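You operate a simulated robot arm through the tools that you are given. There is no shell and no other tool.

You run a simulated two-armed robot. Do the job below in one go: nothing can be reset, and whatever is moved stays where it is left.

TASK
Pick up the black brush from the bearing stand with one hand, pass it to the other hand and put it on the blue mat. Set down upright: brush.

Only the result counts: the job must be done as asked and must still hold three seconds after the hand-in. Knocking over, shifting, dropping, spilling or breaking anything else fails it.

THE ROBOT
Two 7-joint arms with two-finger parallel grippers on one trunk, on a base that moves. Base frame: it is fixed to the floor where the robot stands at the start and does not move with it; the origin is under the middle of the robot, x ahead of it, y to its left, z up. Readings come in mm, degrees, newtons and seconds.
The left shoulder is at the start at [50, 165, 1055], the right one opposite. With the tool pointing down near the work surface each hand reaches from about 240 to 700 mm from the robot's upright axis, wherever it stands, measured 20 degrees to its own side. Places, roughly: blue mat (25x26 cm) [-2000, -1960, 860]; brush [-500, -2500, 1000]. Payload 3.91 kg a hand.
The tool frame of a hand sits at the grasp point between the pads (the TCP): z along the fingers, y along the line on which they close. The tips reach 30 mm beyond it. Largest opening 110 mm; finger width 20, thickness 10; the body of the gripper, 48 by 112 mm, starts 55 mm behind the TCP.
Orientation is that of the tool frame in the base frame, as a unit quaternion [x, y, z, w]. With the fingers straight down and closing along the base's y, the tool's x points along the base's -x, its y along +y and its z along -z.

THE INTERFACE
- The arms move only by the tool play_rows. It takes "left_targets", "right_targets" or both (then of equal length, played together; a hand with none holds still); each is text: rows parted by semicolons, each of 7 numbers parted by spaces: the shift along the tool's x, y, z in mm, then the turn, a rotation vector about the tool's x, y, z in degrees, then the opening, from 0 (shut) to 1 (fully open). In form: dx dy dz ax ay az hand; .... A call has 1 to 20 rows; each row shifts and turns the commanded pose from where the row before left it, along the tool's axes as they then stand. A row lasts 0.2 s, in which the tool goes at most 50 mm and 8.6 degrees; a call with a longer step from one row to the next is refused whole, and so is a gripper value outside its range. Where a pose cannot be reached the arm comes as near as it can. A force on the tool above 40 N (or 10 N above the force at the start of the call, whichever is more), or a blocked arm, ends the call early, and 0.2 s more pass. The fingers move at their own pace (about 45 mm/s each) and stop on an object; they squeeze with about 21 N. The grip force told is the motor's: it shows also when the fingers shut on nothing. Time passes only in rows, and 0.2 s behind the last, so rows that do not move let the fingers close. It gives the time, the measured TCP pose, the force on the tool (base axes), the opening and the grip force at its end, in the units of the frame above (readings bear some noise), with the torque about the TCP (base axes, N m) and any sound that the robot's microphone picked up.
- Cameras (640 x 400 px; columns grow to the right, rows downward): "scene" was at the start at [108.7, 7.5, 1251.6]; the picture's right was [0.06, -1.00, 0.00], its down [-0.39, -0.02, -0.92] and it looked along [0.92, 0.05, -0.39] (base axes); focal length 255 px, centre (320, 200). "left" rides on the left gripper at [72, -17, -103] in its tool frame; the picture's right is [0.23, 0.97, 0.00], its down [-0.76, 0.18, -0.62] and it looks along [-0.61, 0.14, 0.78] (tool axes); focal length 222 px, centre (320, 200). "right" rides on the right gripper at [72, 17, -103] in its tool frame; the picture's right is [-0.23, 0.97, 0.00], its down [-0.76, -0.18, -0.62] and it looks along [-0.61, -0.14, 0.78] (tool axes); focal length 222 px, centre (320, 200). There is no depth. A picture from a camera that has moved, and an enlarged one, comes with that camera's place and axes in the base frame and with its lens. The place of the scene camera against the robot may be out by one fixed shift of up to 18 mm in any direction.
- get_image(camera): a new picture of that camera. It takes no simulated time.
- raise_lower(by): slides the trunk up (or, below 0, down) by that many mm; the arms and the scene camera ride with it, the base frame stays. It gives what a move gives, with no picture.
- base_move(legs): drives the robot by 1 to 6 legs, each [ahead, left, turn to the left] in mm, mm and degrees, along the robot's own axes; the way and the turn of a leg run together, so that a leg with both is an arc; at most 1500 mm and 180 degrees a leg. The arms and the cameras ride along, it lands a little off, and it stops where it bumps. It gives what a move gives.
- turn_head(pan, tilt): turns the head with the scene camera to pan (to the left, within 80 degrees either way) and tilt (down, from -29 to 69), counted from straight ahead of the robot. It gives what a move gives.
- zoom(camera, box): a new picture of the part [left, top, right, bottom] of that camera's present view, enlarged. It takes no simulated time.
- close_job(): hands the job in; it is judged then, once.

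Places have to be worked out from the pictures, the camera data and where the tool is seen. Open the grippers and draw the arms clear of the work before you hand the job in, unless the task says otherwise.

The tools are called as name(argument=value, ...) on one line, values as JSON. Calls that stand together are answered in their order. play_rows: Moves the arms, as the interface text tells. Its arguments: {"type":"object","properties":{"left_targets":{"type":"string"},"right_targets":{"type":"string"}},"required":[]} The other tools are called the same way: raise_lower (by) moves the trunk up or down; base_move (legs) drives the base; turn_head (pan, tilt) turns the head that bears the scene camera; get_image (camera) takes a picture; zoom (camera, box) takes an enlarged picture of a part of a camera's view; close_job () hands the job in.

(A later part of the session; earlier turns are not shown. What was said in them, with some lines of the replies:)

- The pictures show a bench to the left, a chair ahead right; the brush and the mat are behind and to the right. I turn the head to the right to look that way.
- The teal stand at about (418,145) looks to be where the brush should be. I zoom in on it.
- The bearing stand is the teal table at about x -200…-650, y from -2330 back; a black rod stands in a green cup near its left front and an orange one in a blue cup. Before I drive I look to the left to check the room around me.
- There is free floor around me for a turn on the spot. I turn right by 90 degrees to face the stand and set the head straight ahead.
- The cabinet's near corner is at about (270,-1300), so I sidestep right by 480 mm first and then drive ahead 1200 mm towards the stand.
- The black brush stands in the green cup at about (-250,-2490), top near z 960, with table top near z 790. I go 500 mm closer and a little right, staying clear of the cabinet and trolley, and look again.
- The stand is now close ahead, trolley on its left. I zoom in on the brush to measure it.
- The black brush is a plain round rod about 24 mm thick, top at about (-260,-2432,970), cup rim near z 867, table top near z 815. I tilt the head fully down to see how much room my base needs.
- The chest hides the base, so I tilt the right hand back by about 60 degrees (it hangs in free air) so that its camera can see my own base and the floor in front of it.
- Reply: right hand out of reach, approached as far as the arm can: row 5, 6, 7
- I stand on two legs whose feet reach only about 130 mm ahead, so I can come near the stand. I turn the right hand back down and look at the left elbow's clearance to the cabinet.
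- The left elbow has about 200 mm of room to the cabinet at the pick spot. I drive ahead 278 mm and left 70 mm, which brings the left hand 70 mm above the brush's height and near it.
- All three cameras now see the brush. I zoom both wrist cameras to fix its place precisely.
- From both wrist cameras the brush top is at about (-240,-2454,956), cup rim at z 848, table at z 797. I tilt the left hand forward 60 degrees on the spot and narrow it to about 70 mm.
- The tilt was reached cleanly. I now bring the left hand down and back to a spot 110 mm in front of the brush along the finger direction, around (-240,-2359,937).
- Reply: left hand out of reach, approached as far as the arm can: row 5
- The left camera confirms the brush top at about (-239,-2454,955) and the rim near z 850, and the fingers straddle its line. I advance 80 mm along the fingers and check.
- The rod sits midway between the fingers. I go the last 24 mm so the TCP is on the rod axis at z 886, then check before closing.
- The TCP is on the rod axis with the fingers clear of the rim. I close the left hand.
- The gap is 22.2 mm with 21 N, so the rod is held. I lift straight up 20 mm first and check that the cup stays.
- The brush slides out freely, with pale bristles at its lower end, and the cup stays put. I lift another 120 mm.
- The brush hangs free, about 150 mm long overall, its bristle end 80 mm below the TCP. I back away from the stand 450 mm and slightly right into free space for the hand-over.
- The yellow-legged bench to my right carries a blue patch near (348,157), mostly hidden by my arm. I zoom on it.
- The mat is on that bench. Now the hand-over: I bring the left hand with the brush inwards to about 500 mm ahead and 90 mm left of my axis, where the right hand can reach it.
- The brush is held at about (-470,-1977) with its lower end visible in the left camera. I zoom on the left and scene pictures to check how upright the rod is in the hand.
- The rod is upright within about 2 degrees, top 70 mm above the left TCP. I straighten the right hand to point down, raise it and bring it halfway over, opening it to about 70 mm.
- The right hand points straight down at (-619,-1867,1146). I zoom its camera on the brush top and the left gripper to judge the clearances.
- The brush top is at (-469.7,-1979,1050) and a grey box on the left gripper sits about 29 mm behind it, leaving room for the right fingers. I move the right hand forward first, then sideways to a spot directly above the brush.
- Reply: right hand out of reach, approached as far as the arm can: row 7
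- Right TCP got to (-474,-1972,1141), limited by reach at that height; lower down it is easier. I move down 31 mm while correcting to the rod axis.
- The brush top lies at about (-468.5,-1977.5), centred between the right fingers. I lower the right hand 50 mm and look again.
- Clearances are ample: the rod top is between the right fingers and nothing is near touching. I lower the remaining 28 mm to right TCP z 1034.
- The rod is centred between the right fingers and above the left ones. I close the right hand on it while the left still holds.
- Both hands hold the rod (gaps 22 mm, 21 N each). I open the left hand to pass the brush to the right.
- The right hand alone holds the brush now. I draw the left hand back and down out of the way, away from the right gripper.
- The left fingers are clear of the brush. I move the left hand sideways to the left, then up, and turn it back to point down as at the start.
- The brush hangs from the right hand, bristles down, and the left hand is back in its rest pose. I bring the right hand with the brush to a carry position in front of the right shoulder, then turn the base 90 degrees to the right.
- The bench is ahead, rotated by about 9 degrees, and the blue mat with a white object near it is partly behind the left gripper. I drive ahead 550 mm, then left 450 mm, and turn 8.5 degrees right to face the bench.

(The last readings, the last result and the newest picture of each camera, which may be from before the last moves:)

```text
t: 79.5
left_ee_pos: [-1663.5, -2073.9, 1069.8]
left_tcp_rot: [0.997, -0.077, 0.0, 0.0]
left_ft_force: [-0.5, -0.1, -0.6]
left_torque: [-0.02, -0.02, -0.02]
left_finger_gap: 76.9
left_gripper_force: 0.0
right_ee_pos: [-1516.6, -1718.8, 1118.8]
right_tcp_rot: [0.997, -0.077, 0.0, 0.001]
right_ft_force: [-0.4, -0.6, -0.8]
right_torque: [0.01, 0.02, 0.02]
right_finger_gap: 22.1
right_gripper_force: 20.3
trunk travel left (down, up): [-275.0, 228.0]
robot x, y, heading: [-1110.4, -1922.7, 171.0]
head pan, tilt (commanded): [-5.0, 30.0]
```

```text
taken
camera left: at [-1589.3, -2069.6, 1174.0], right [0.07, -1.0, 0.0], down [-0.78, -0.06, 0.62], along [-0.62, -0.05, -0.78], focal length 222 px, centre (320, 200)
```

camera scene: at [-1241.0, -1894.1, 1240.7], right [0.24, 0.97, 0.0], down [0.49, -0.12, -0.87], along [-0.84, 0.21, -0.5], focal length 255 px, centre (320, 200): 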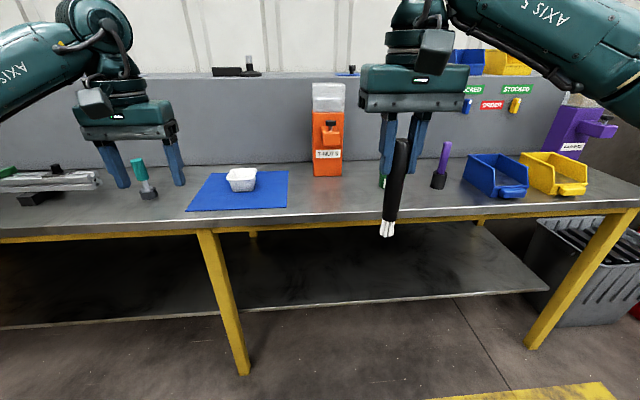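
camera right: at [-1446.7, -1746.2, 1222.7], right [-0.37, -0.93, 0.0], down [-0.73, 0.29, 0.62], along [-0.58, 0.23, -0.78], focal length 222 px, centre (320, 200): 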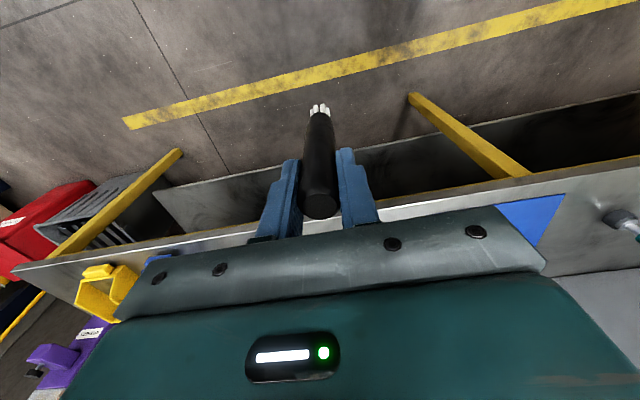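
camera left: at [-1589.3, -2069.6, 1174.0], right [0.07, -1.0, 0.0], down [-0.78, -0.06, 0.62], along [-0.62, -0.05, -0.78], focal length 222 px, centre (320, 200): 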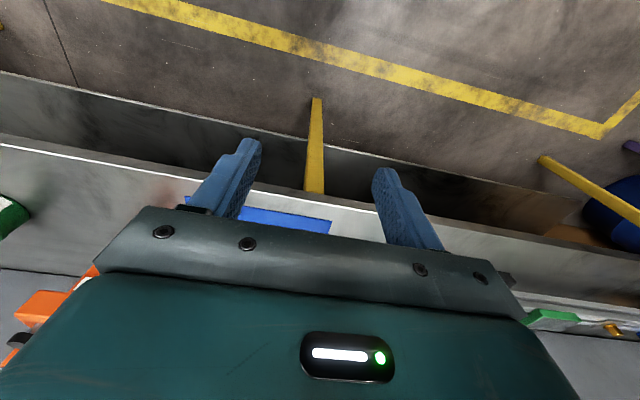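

I see the blue mat clearly: corners near (-1856,-1836), (-1902,-2109), (-2172,-2070), (-2104,-1800), with a white bowl about its middle at (-2033,-1967). I plan to set the brush in the free front-right part near (-1932,-1894); first I pull the left hand back and up, then move left 290 and ahead 290.

play_rows(left_targets="20 0 -15 0 0 0 0.7; 20 0 -15 0 0 0 0.7; 20 0 -15 0 0 0 0.7; 20 0 -15 0 0 0 0.7; 20 0 -10 0 0 0 0.7; 0 0 0 0 0 0 0.7")

base_move(legs=[[0, 290, 0], [250, 0, 0]])

turn_head(pan=-10, tilt=42)

get_image(camera="scene")

get_image(camera="right")

get_image(camera="left")

```text
t: 80.9
left_ee_pos: [-1564.1, -2090.0, 1140.7]
left_tcp_rot: [0.997, -0.077, 0.0, 0.0]
left_ft_force: [-0.2, 0.4, -0.5]
left_torque: [0.03, -0.02, -0.01]
left_finger_gap: 77.0
left_gripper_force: 0.2
right_ee_pos: [-1517.3, -1716.6, 1118.9]
right_tcp_rot: [0.997, -0.078, 0.0, 0.002]
right_ft_force: [0.6, 1.3, -0.6]
right_torque: [-0.01, 0.03, 0.02]
right_finger_gap: 22.0
right_gripper_force: 21.0
trunk travel left (down, up): [-275.0, 228.0]
robot x, y, heading: [-1111.5, -1923.6, 171.3]
head pan, tilt (commanded): [-5.0, 30.0]
```

```text
t: 85.4
left_ee_pos: [-1854.0, -2332.2, 1140.1]
left_tcp_rot: [0.997, -0.078, 0.0, 0.0]
left_ft_force: [-0.3, -0.5, -0.1]
left_torque: [0.04, -0.03, 0.04]
left_finger_gap: 77.2
left_gripper_force: 0.1
right_ee_pos: [-1804.3, -1959.9, 1118.9]
right_tcp_rot: [0.997, -0.079, 0.0, 0.001]
right_ft_force: [0.6, 0.7, -0.1]
right_torque: [0.0, 0.0, 0.0]
right_finger_gap: 22.1
right_gripper_force: 21.3
trunk travel left (down, up): [-275.0, 228.0]
robot x, y, heading: [-1397.8, -2167.3, 171.2]
head pan, tilt (commanded): [-5.0, 30.0]
```

```text
t: 86.2
left_ee_pos: [-1853.7, -2330.6, 1140.8]
left_tcp_rot: [0.997, -0.078, 0.0, 0.0]
left_ft_force: [0.4, -0.4, -0.2]
left_torque: [0.0, 0.03, 0.04]
left_finger_gap: 77.0
left_gripper_force: 0.1
right_ee_pos: [-1804.7, -1959.7, 1119.2]
right_tcp_rot: [0.997, -0.079, 0.0, 0.001]
right_ft_force: [-0.8, 0.0, -0.6]
right_torque: [-0.01, 0.01, -0.02]
right_finger_gap: 22.1
right_gripper_force: 20.9
trunk travel left (down, up): [-275.0, 228.0]
robot x, y, heading: [-1399.7, -2163.4, 170.9]
head pan, tilt (commanded): [-10.0, 42.0]
```

```text
taken
camera scene: at [-1521.7, -2131.6, 1222.4], right [0.33, 0.95, 0.0], down [0.63, -0.22, -0.74], along [-0.7, 0.24, -0.67], focal length 255 px, centre (320, 200)
```

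scene: 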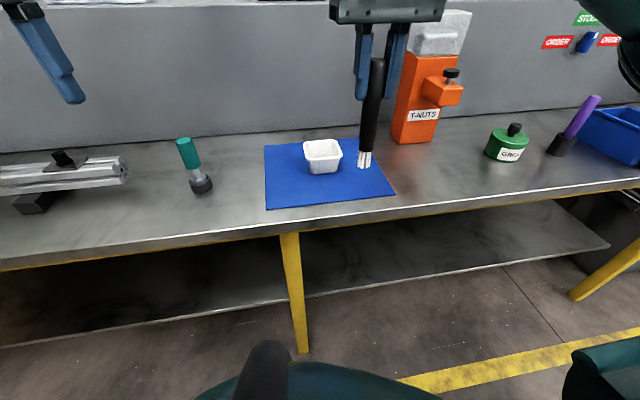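

```text
taken
camera right: at [-1735.6, -1988.6, 1222.8], right [-0.38, -0.93, 0.0], down [-0.72, 0.3, 0.62], along [-0.58, 0.23, -0.78], focal length 222 px, centre (320, 200)
```

right: 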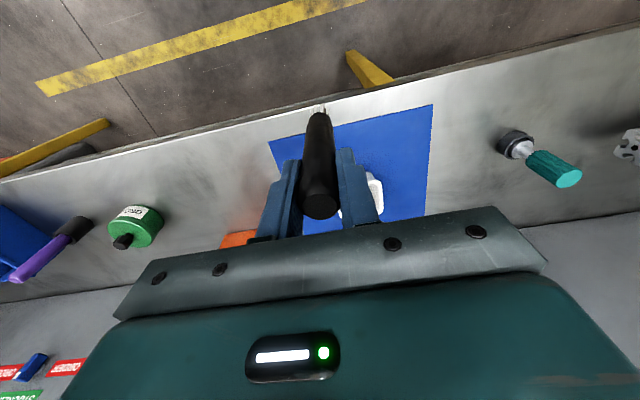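

```text
taken
camera left: at [-1779.9, -2327.1, 1244.4], right [0.07, -1.0, 0.0], down [-0.78, -0.06, 0.62], along [-0.62, -0.05, -0.78], focal length 222 px, centre (320, 200)
```

left: 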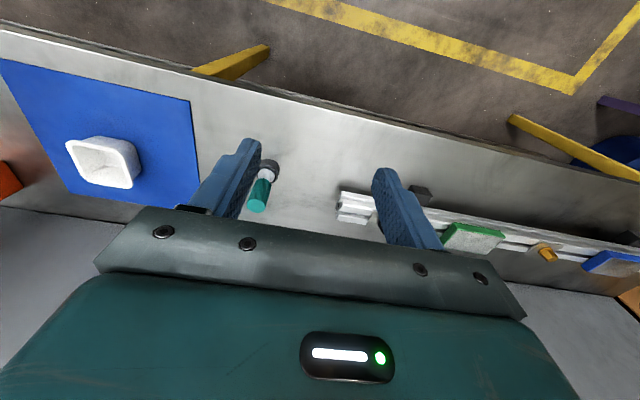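

Mat and bowl are well seen by both wrist cameras. I zoom to fix the mat's corners, the bowl, and the mat height precisely.

zoom(camera="left", box=[0, 40, 240, 220])

zoom(camera="right", box=[240, 80, 460, 240])

zoom(camera="scene", box=[240, 40, 460, 230])

```text
2.22 times, centred on (120, 130) of left
camera zoom: at [-1779.9, -2327.1, 1244.4], right [0.07, -1.0, 0.0], down [-0.78, -0.06, 0.62], along [-0.62, -0.05, -0.78], focal length 494 px, centre (764, 356)
```

zoom: 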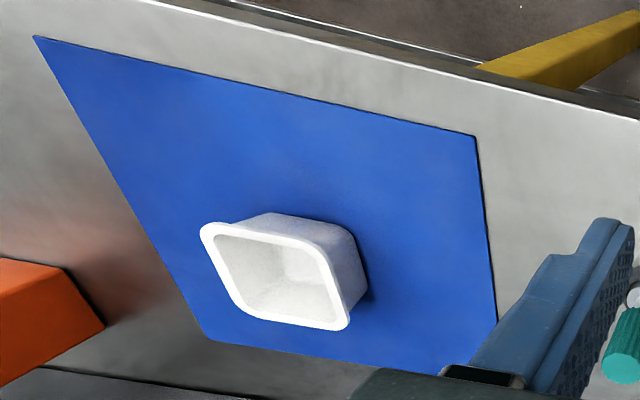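

```text
2.50 times, centred on (350, 160) of right
camera zoom: at [-1735.6, -1988.6, 1222.8], right [-0.38, -0.93, 0.0], down [-0.72, 0.3, 0.62], along [-0.58, 0.23, -0.78], focal length 555 px, centre (245, 300)
```

zoom: 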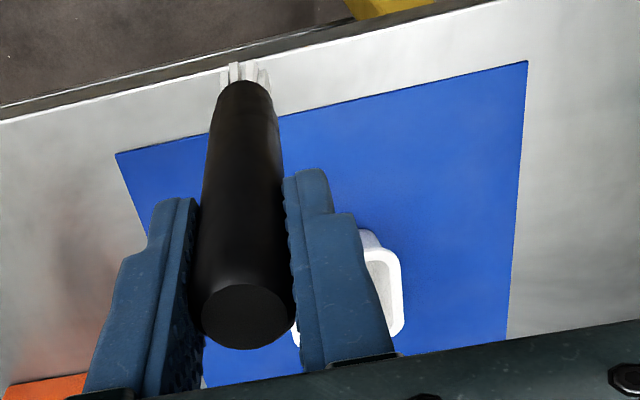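

```text
2.11 times, centred on (350, 135) of scene
camera zoom: at [-1521.7, -2131.6, 1222.4], right [0.33, 0.95, 0.0], down [0.63, -0.22, -0.74], along [-0.7, 0.24, -0.67], focal length 538 px, centre (257, 337)
```

zoom: 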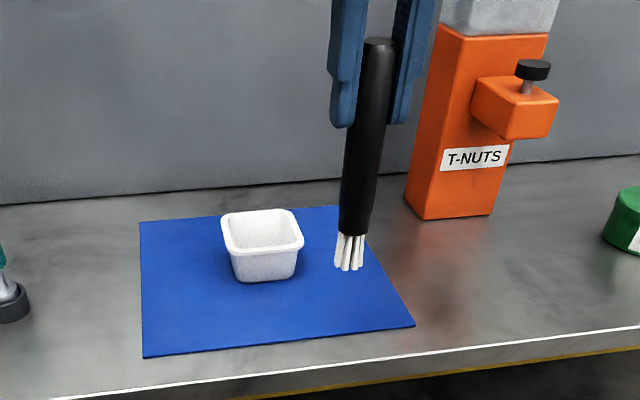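

The mat lies at z≈848 with its front-right corner at (-1858,-1836), and the bowl's front-right base corner is near (-1975,-1930). I move the right hand over the free spot at (-1926,-1886), keeping its height (bristle end about z 985).

play_rows(right_targets="-26.3 -10.7 0 0 0 0 0; -26.3 -10.7 0 0 0 0 0; -26.3 -10.7 0 0 0 0 0; -26.3 -10.7 0 0 0 0 0; -26.3 -10.9 0 0 0 0 0; 0 0 0 0 0 0 0")

get_image(camera="right")

get_image(camera="left")

zoom(camera="scene", box=[240, 20, 480, 230])

```text
t: 87.5
left_ee_pos: [-1853.4, -2330.8, 1140.2]
left_tcp_rot: [0.997, -0.078, 0.001, 0.0]
left_ft_force: [0.4, -0.2, -0.1]
left_torque: [-0.02, -0.01, 0.01]
left_finger_gap: 77.0
left_gripper_force: 0.1
right_ee_pos: [-1927.1, -1886.9, 1118.7]
right_tcp_rot: [0.997, -0.078, 0.0, 0.0]
right_ft_force: [0.2, 1.1, -0.2]
right_torque: [-0.02, -0.01, -0.01]
right_finger_gap: 21.9
right_gripper_force: 20.6
trunk travel left (down, up): [-275.0, 228.0]
robot x, y, heading: [-1401.5, -2163.7, 171.3]
head pan, tilt (commanded): [-10.0, 42.0]
```

```text
taken
camera right: at [-1857.2, -1915.0, 1222.7], right [-0.38, -0.93, 0.0], down [-0.72, 0.3, 0.62], along [-0.58, 0.23, -0.78], focal length 222 px, centre (320, 200)
```

right: 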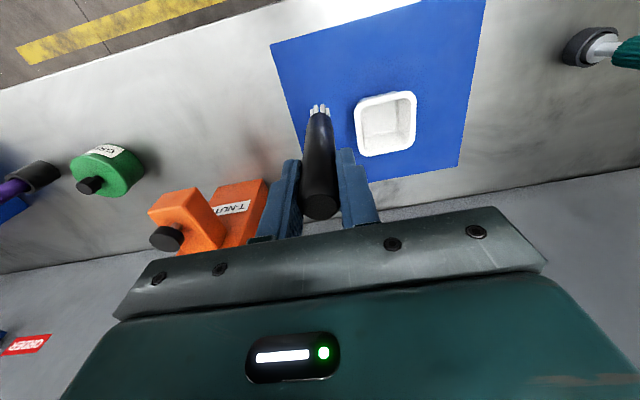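

```text
taken
camera left: at [-1779.8, -2327.1, 1244.4], right [0.07, -1.0, 0.0], down [-0.78, -0.06, 0.62], along [-0.62, -0.05, -0.78], focal length 222 px, centre (320, 200)
```

left: 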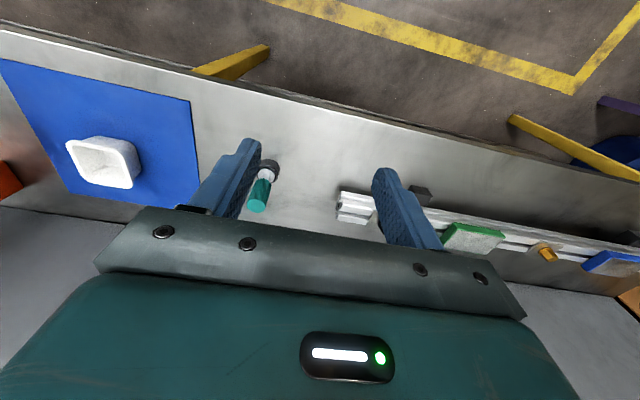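

```text
1.90 times, centred on (360, 125) of scene
camera zoom: at [-1521.6, -2131.6, 1222.4], right [0.33, 0.95, 0.0], down [0.63, -0.22, -0.74], along [-0.7, 0.24, -0.67], focal length 486 px, centre (244, 343)
```

zoom: 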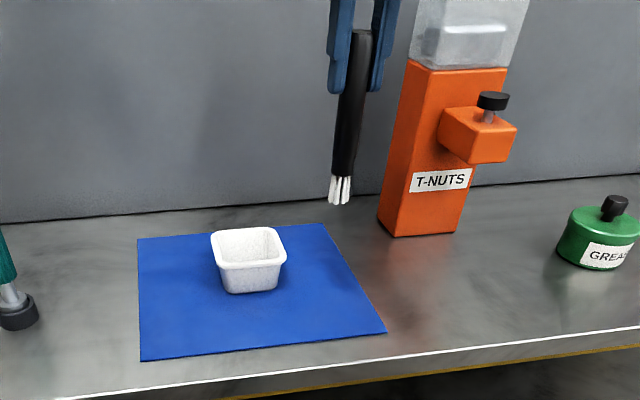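

The spot below the brush is well inside the mat, about 53 mm from its right edge and 37 mm clear of the bowl. I lower 110 mm, leaving about 26 mm to the mat.

play_rows(right_targets="0 0 22 0 0 0 0; 0 0 22 0 0 0 0; 0 0 22 0 0 0 0; 0 0 22 0 0 0 0; 0 0 22 0 0 0 0; 0 0 0 0 0 0 0")

get_image(camera="right")

zoom(camera="scene", box=[260, 60, 460, 230])

```text
t: 89.0
left_ee_pos: [-1853.7, -2332.4, 1139.2]
left_tcp_rot: [0.997, -0.078, -0.001, 0.0]
left_ft_force: [0.1, 0.6, -0.5]
left_torque: [0.04, -0.02, 0.02]
left_finger_gap: 77.0
left_gripper_force: 0.0
right_ee_pos: [-1928.0, -1885.5, 1010.0]
right_tcp_rot: [0.997, -0.078, 0.0, 0.001]
right_ft_force: [0.8, -0.1, 0.5]
right_torque: [-0.01, 0.01, 0.0]
right_finger_gap: 22.0
right_gripper_force: 21.2
trunk travel left (down, up): [-275.0, 228.0]
robot x, y, heading: [-1401.8, -2165.3, 171.0]
head pan, tilt (commanded): [-10.0, 42.0]
```

```text
taken
camera right: at [-1857.4, -1914.7, 1112.2], right [-0.38, -0.93, 0.0], down [-0.72, 0.3, 0.62], along [-0.58, 0.23, -0.78], focal length 222 px, centre (320, 200)
```

right: 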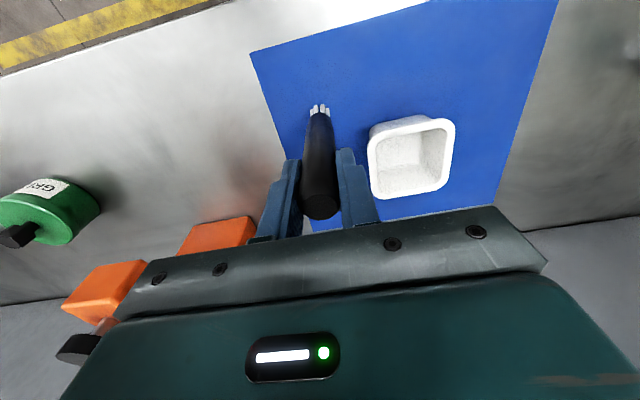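

```text
2.35 times, centred on (360, 145) of scene
camera zoom: at [-1521.6, -2131.7, 1222.4], right [0.33, 0.95, 0.0], down [0.63, -0.22, -0.74], along [-0.7, 0.24, -0.67], focal length 601 px, centre (226, 329)
```

zoom: 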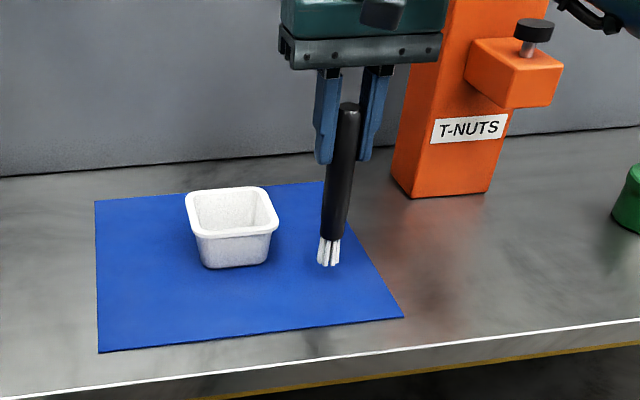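

About 26 mm should remain. I lower another 16 mm and look for the gap.

play_rows(right_targets="0 0 8 0 0 0 0; 0 0 8 0 0 0 0; 0 0 0 0 0 0 0")

zoom(camera="scene", box=[320, 110, 400, 190])

zoom(camera="right", box=[260, 60, 400, 180])

```text
t: 89.8
left_ee_pos: [-1853.2, -2330.9, 1140.4]
left_tcp_rot: [0.997, -0.079, 0.0, 0.0]
left_ft_force: [0.2, -1.2, 0.3]
left_torque: [-0.01, 0.02, 0.0]
left_finger_gap: 76.9
left_gripper_force: 0.1
right_ee_pos: [-1926.5, -1885.0, 992.4]
right_tcp_rot: [0.997, -0.078, 0.0, 0.001]
right_ft_force: [0.0, 1.1, -0.9]
right_torque: [0.01, 0.0, -0.02]
right_finger_gap: 22.0
right_gripper_force: 20.9
trunk travel left (down, up): [-275.0, 228.0]
robot x, y, heading: [-1401.8, -2165.4, 171.0]
head pan, tilt (commanded): [-10.0, 42.0]
```

```text
5.00 times, centred on (360, 150) of scene
camera zoom: at [-1521.6, -2131.6, 1222.4], right [0.33, 0.95, 0.0], down [0.63, -0.22, -0.74], along [-0.7, 0.24, -0.67], focal length 1277 px, centre (120, 450)
```

zoom: 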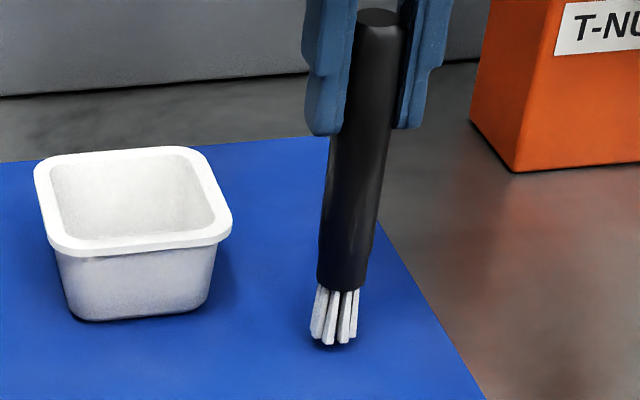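

```text
3.33 times, centred on (330, 120) of right
camera zoom: at [-1857.0, -1914.7, 1096.6], right [-0.38, -0.93, 0.0], down [-0.72, 0.3, 0.62], along [-0.58, 0.23, -0.78], focal length 740 px, centre (287, 467)
```

zoom: 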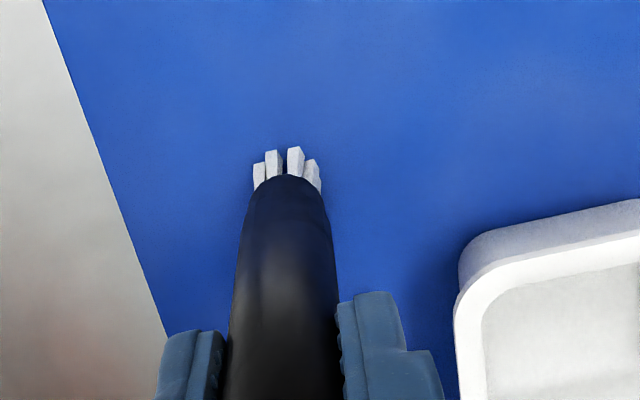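

A contact shadow shows under the bristles, so only a few millimetres remain. I lower 4 mm slowly and watch the vertical force.

play_rows(right_targets="0 0 2 0 0 0 0; 0 0 2 0 0 0 0; 0 0 0 0 0 0 0")

zoom(camera="scene", box=[320, 110, 400, 190])

```text
t: 90.5
left_ee_pos: [-1854.5, -2331.3, 1140.7]
left_tcp_rot: [0.997, -0.079, -0.001, 0.0]
left_ft_force: [0.9, -0.3, 0.1]
left_torque: [-0.02, -0.02, -0.02]
left_finger_gap: 76.6
left_gripper_force: 0.1
right_ee_pos: [-1926.8, -1886.1, 988.8]
right_tcp_rot: [0.997, -0.079, 0.0, 0.001]
right_ft_force: [0.2, 0.8, -0.5]
right_torque: [-0.05, -0.02, 0.01]
right_finger_gap: 22.1
right_gripper_force: 21.2
trunk travel left (down, up): [-275.0, 228.0]
robot x, y, heading: [-1397.1, -2166.4, 171.0]
head pan, tilt (commanded): [-10.0, 42.0]
```

```text
5.00 times, centred on (360, 150) of scene
camera zoom: at [-1521.6, -2131.6, 1222.4], right [0.33, 0.95, 0.0], down [0.63, -0.22, -0.74], along [-0.7, 0.24, -0.67], focal length 1277 px, centre (120, 450)
```

zoom: 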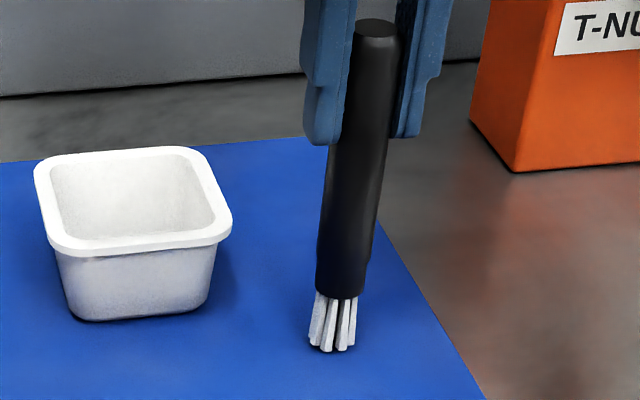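

No force yet; the shadow has shrunk, so the bristles are nearly down. I lower another 2 mm.

play_rows(right_targets="0 0 1 0 0 0 0; 0 0 1 0 0 0 0; 0 0 0 0 0 0 0")

zoom(camera="scene", box=[320, 110, 400, 190])

```text
t: 91.3
left_ee_pos: [-1855.0, -2331.8, 1141.5]
left_tcp_rot: [0.997, -0.078, 0.001, 0.0]
left_ft_force: [-0.1, 0.8, 1.0]
left_torque: [0.05, -0.01, -0.01]
left_finger_gap: 77.0
left_gripper_force: 0.1
right_ee_pos: [-1927.0, -1887.1, 987.1]
right_tcp_rot: [0.997, -0.078, 0.0, 0.001]
right_ft_force: [0.4, -0.7, -0.7]
right_torque: [0.0, -0.03, 0.0]
right_finger_gap: 22.0
right_gripper_force: 20.9
trunk travel left (down, up): [-275.0, 228.0]
robot x, y, heading: [-1406.2, -2163.1, 171.1]
head pan, tilt (commanded): [-10.0, 42.0]
```

```text
5.00 times, centred on (360, 150) of scene
camera zoom: at [-1521.6, -2131.6, 1222.4], right [0.33, 0.95, 0.0], down [0.63, -0.22, -0.74], along [-0.7, 0.24, -0.67], focal length 1277 px, centre (120, 450)
```

zoom: 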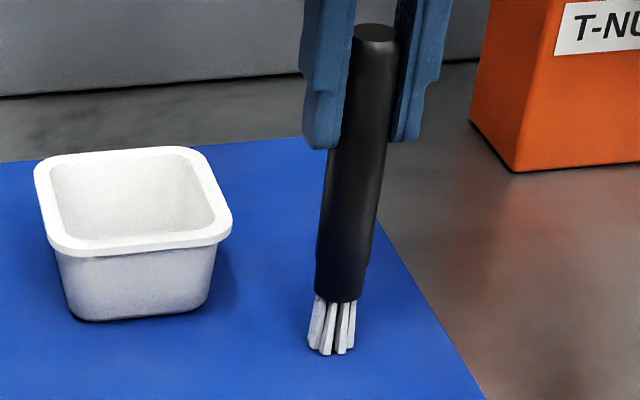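

Still no contact force at TCP z 987. I lower another 2 mm.

play_rows(right_targets="0 0 1 0 0 0 0; 0 0 1 0 0 0 0; 0 0 0 0 0 0 0")

zoom(camera="scene", box=[320, 110, 400, 190])

```text
t: 92.2
left_ee_pos: [-1852.6, -2331.5, 1140.6]
left_tcp_rot: [0.997, -0.079, 0.0, 0.0]
left_ft_force: [0.2, -0.5, 0.0]
left_torque: [0.02, 0.03, -0.01]
left_finger_gap: 77.0
left_gripper_force: 0.1
right_ee_pos: [-1925.9, -1885.2, 985.8]
right_tcp_rot: [0.997, -0.079, -0.001, 0.001]
right_ft_force: [-0.8, 0.1, 2.8]
right_torque: [0.09, 0.04, 0.04]
right_finger_gap: 21.9
right_gripper_force: 21.6
trunk travel left (down, up): [-275.0, 228.0]
robot x, y, heading: [-1401.3, -2167.6, 171.2]
head pan, tilt (commanded): [-10.0, 42.0]
```

```text
5.00 times, centred on (360, 150) of scene
camera zoom: at [-1521.4, -2131.7, 1222.4], right [0.33, 0.95, 0.0], down [0.63, -0.22, -0.74], along [-0.7, 0.24, -0.67], focal length 1277 px, centre (120, 450)
```

zoom: 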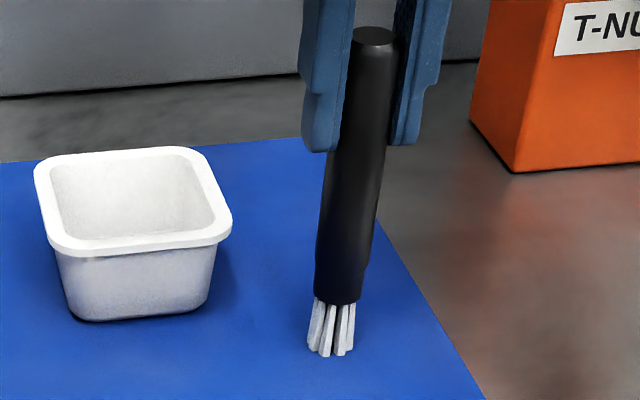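

Contact: the vertical force rose to 2.8 N with the rod upright in the hand and mat below. I open the right hand gently and wait.

play_rows(right_targets="0 0 0 0 0 0 0.22; 0 0 0 0 0 0 0.26; 0 0 0 0 0 0 0.32; 0 0 0 0 0 0 0.42; 0 0 0 0 0 0 0.52; 0 0 0 0 0 0 0.6; 0 0 0 0 0 0 0.6")

get_image(camera="right")

zoom(camera="scene", box=[300, 70, 420, 190])

```text
t: 93.8
left_ee_pos: [-1854.2, -2332.5, 1139.2]
left_tcp_rot: [0.997, -0.078, -0.001, 0.001]
left_ft_force: [0.3, 0.4, 0.0]
left_torque: [-0.02, 0.0, 0.01]
left_finger_gap: 76.9
left_gripper_force: 0.1
right_ee_pos: [-1927.0, -1887.4, 986.0]
right_tcp_rot: [0.997, -0.079, 0.0, 0.001]
right_ft_force: [0.2, 0.4, 0.7]
right_torque: [-0.02, 0.01, 0.02]
right_finger_gap: 66.1
right_gripper_force: 0.0
trunk travel left (down, up): [-275.0, 228.0]
robot x, y, heading: [-1399.7, -2164.6, 171.0]
head pan, tilt (commanded): [-10.0, 42.0]
```

```text
taken
camera right: at [-1857.1, -1915.3, 1089.0], right [-0.38, -0.93, 0.0], down [-0.72, 0.3, 0.62], along [-0.58, 0.23, -0.78], focal length 222 px, centre (320, 200)
```

right: 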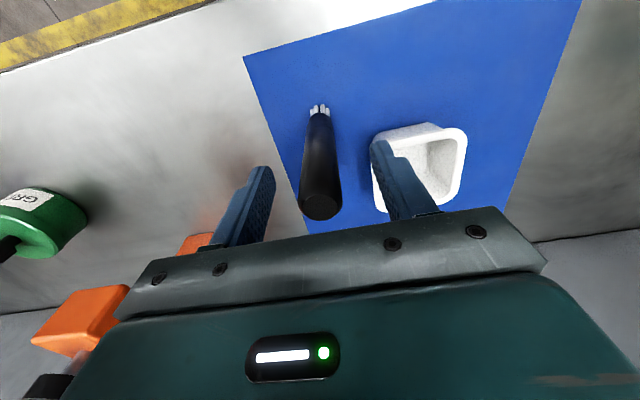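

```text
3.33 times, centred on (360, 130) of scene
camera zoom: at [-1521.6, -2131.6, 1222.4], right [0.33, 0.95, 0.0], down [0.63, -0.22, -0.74], along [-0.7, 0.24, -0.67], focal length 851 px, centre (187, 433)
```

zoom: 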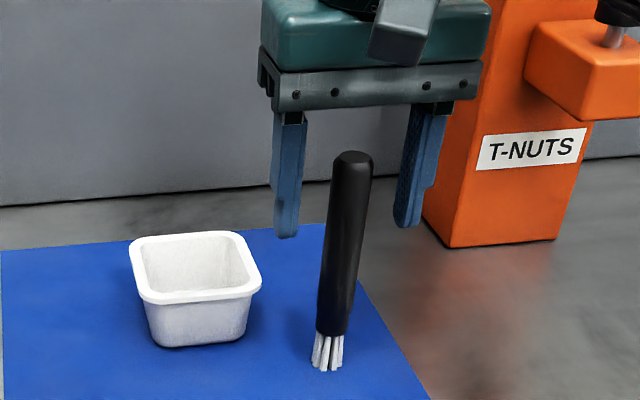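

The brush stands on its own, free of both fingers. I raise the right hand straight up 170 mm.

play_rows(right_targets="0 0 -10 0 0 0 0.6; 0 0 -10 0 0 0 0.6; 0 0 -25 0 0 0 0.6; 0 0 -25 0 0 0 0.6; 0 0 -25 0 0 0 0.6; 0 0 -25 0 0 0 0.6; 0 0 -25 0 0 0 0.6; 0 0 -25 0 0 0 0.6; 0 0 0 0 0 0 0.6")

get_image(camera="right")

zoom(camera="scene", box=[240, 40, 460, 230])

```text
t: 95.8
left_ee_pos: [-1854.5, -2332.2, 1140.7]
left_tcp_rot: [0.997, -0.079, 0.0, 0.0]
left_ft_force: [-0.2, -0.2, 0.1]
left_torque: [-0.01, -0.01, 0.0]
left_finger_gap: 77.3
left_gripper_force: 0.0
right_ee_pos: [-1926.6, -1886.4, 1155.2]
right_tcp_rot: [0.997, -0.078, 0.0, 0.001]
right_ft_force: [1.0, -0.9, 0.2]
right_torque: [0.05, -0.01, 0.01]
right_finger_gap: 65.5
right_gripper_force: 0.1
trunk travel left (down, up): [-275.0, 228.0]
robot x, y, heading: [-1401.9, -2163.1, 170.7]
head pan, tilt (commanded): [-10.0, 42.0]
```

```text
taken
camera right: at [-1857.5, -1914.8, 1259.1], right [-0.38, -0.93, 0.0], down [-0.72, 0.3, 0.62], along [-0.58, 0.23, -0.78], focal length 222 px, centre (320, 200)
```

right: 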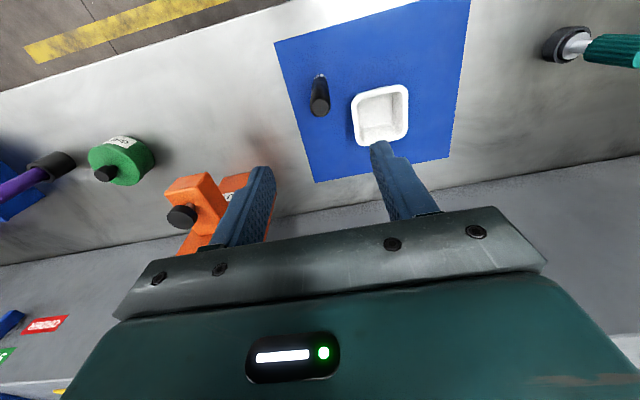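

```text
2.11 times, centred on (350, 135) of scene
camera zoom: at [-1521.7, -2131.5, 1222.3], right [0.33, 0.95, 0.0], down [0.63, -0.22, -0.74], along [-0.7, 0.24, -0.67], focal length 538 px, centre (257, 337)
```

zoom: 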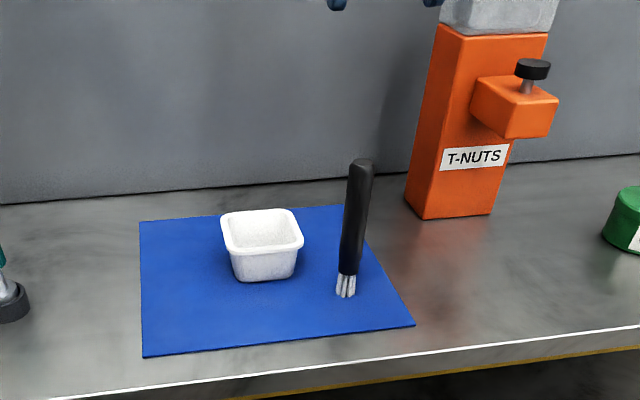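

The brush stands upright on the mat, the bowl unmoved. I draw the right hand back towards me, open both grippers fully, and then back the base off.

play_rows(left_targets="0 0 0 0 0 0 1; 0 0 0 0 0 0 1; 0 0 0 0 0 0 1; 0 0 0 0 0 0 1; 0 0 0 0 0 0 1; 0 0 0 0 0 0 1", right_targets="25 0 0 0 0 0 0.6; 25 0 0 0 0 0 0.6; 25 0 0 0 0 0 1; 25 0 0 0 0 0 1; 25 0 0 0 0 0 1; 0 0 0 0 0 0 1")

base_move(legs=[[-250, 0, 0]])

get_image(camera="scene")

zoom(camera="scene", box=[220, 40, 440, 230])

```text
t: 97.2
left_ee_pos: [-1853.2, -2332.1, 1140.5]
left_tcp_rot: [0.997, -0.078, 0.0, 0.0]
left_ft_force: [-0.6, -0.3, 0.5]
left_torque: [0.01, 0.0, 0.02]
left_finger_gap: 110.3
left_gripper_force: 0.1
right_ee_pos: [-1802.9, -1906.0, 1156.2]
right_tcp_rot: [0.997, -0.079, 0.0, 0.001]
right_ft_force: [-0.4, 0.5, 0.2]
right_torque: [-0.02, -0.06, 0.02]
right_finger_gap: 110.0
right_gripper_force: 0.2
trunk travel left (down, up): [-275.0, 228.0]
robot x, y, heading: [-1398.9, -2166.9, 171.1]
head pan, tilt (commanded): [-10.0, 42.0]
```

```text
t: 99.0
left_ee_pos: [-1608.2, -2371.5, 1139.9]
left_tcp_rot: [0.997, -0.077, 0.0, 0.0]
left_ft_force: [0.7, -0.7, -0.1]
left_torque: [-0.01, 0.0, -0.01]
left_finger_gap: 109.8
left_gripper_force: 0.0
right_ee_pos: [-1558.8, -1945.5, 1155.8]
right_tcp_rot: [0.997, -0.078, 0.0, 0.0]
right_ft_force: [-0.3, 0.1, -0.1]
right_torque: [0.0, 0.02, 0.0]
right_finger_gap: 109.9
right_gripper_force: 0.1
trunk travel left (down, up): [-275.0, 228.0]
robot x, y, heading: [-1153.9, -2205.3, 171.1]
head pan, tilt (commanded): [-10.0, 42.0]
```

```text
taken
camera scene: at [-1276.8, -2170.4, 1222.4], right [0.32, 0.95, 0.0], down [0.63, -0.22, -0.74], along [-0.7, 0.24, -0.67], focal length 255 px, centre (320, 200)
```

scene: 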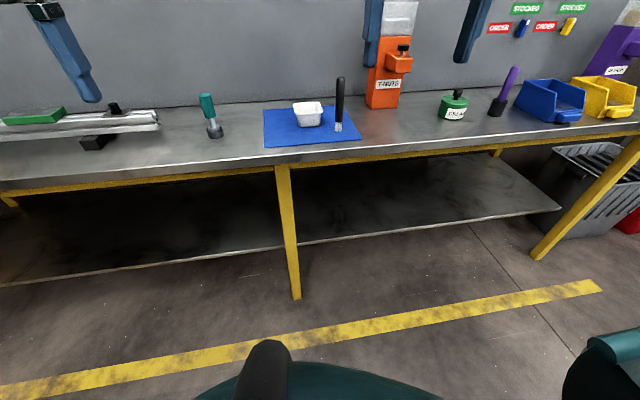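

```text
2.11 times, centred on (330, 135) of scene
camera zoom: at [-1276.8, -2170.4, 1222.4], right [0.32, 0.95, 0.0], down [0.63, -0.22, -0.74], along [-0.7, 0.24, -0.67], focal length 538 px, centre (299, 337)
```

zoom: 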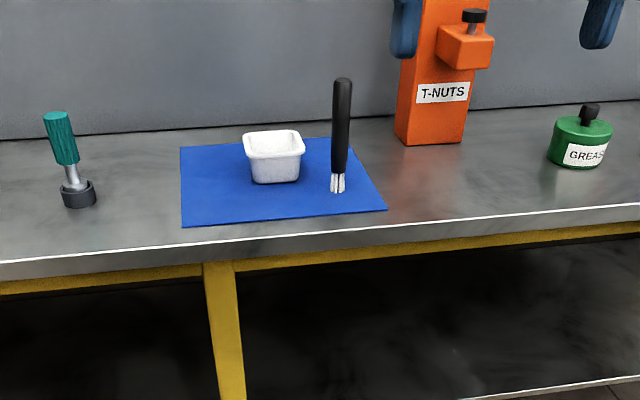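

The brush stands upright on the blue mat several seconds after its release. Both hands are open and clear, and nothing else has moved. I hand the job in.

close_job()

```text
The job is handed in.
```

The black brush is standing upright, bristles down, on the front right part of the blue mat, and I have handed the job in. I picked it from its green cup on the bearing stand with the left hand. I passed it to the right hand in free space and set it down with that hand.

- **Standing:** the brush was still upright about five seconds after I released it, before the hand-in.
- **Other objects:** the cup stayed in place when I lifted the brush out. The white bowl on the mat was not touched, and I saw nothing else move.
- **Robot:** both grippers are open and the base has backed off from the bench.
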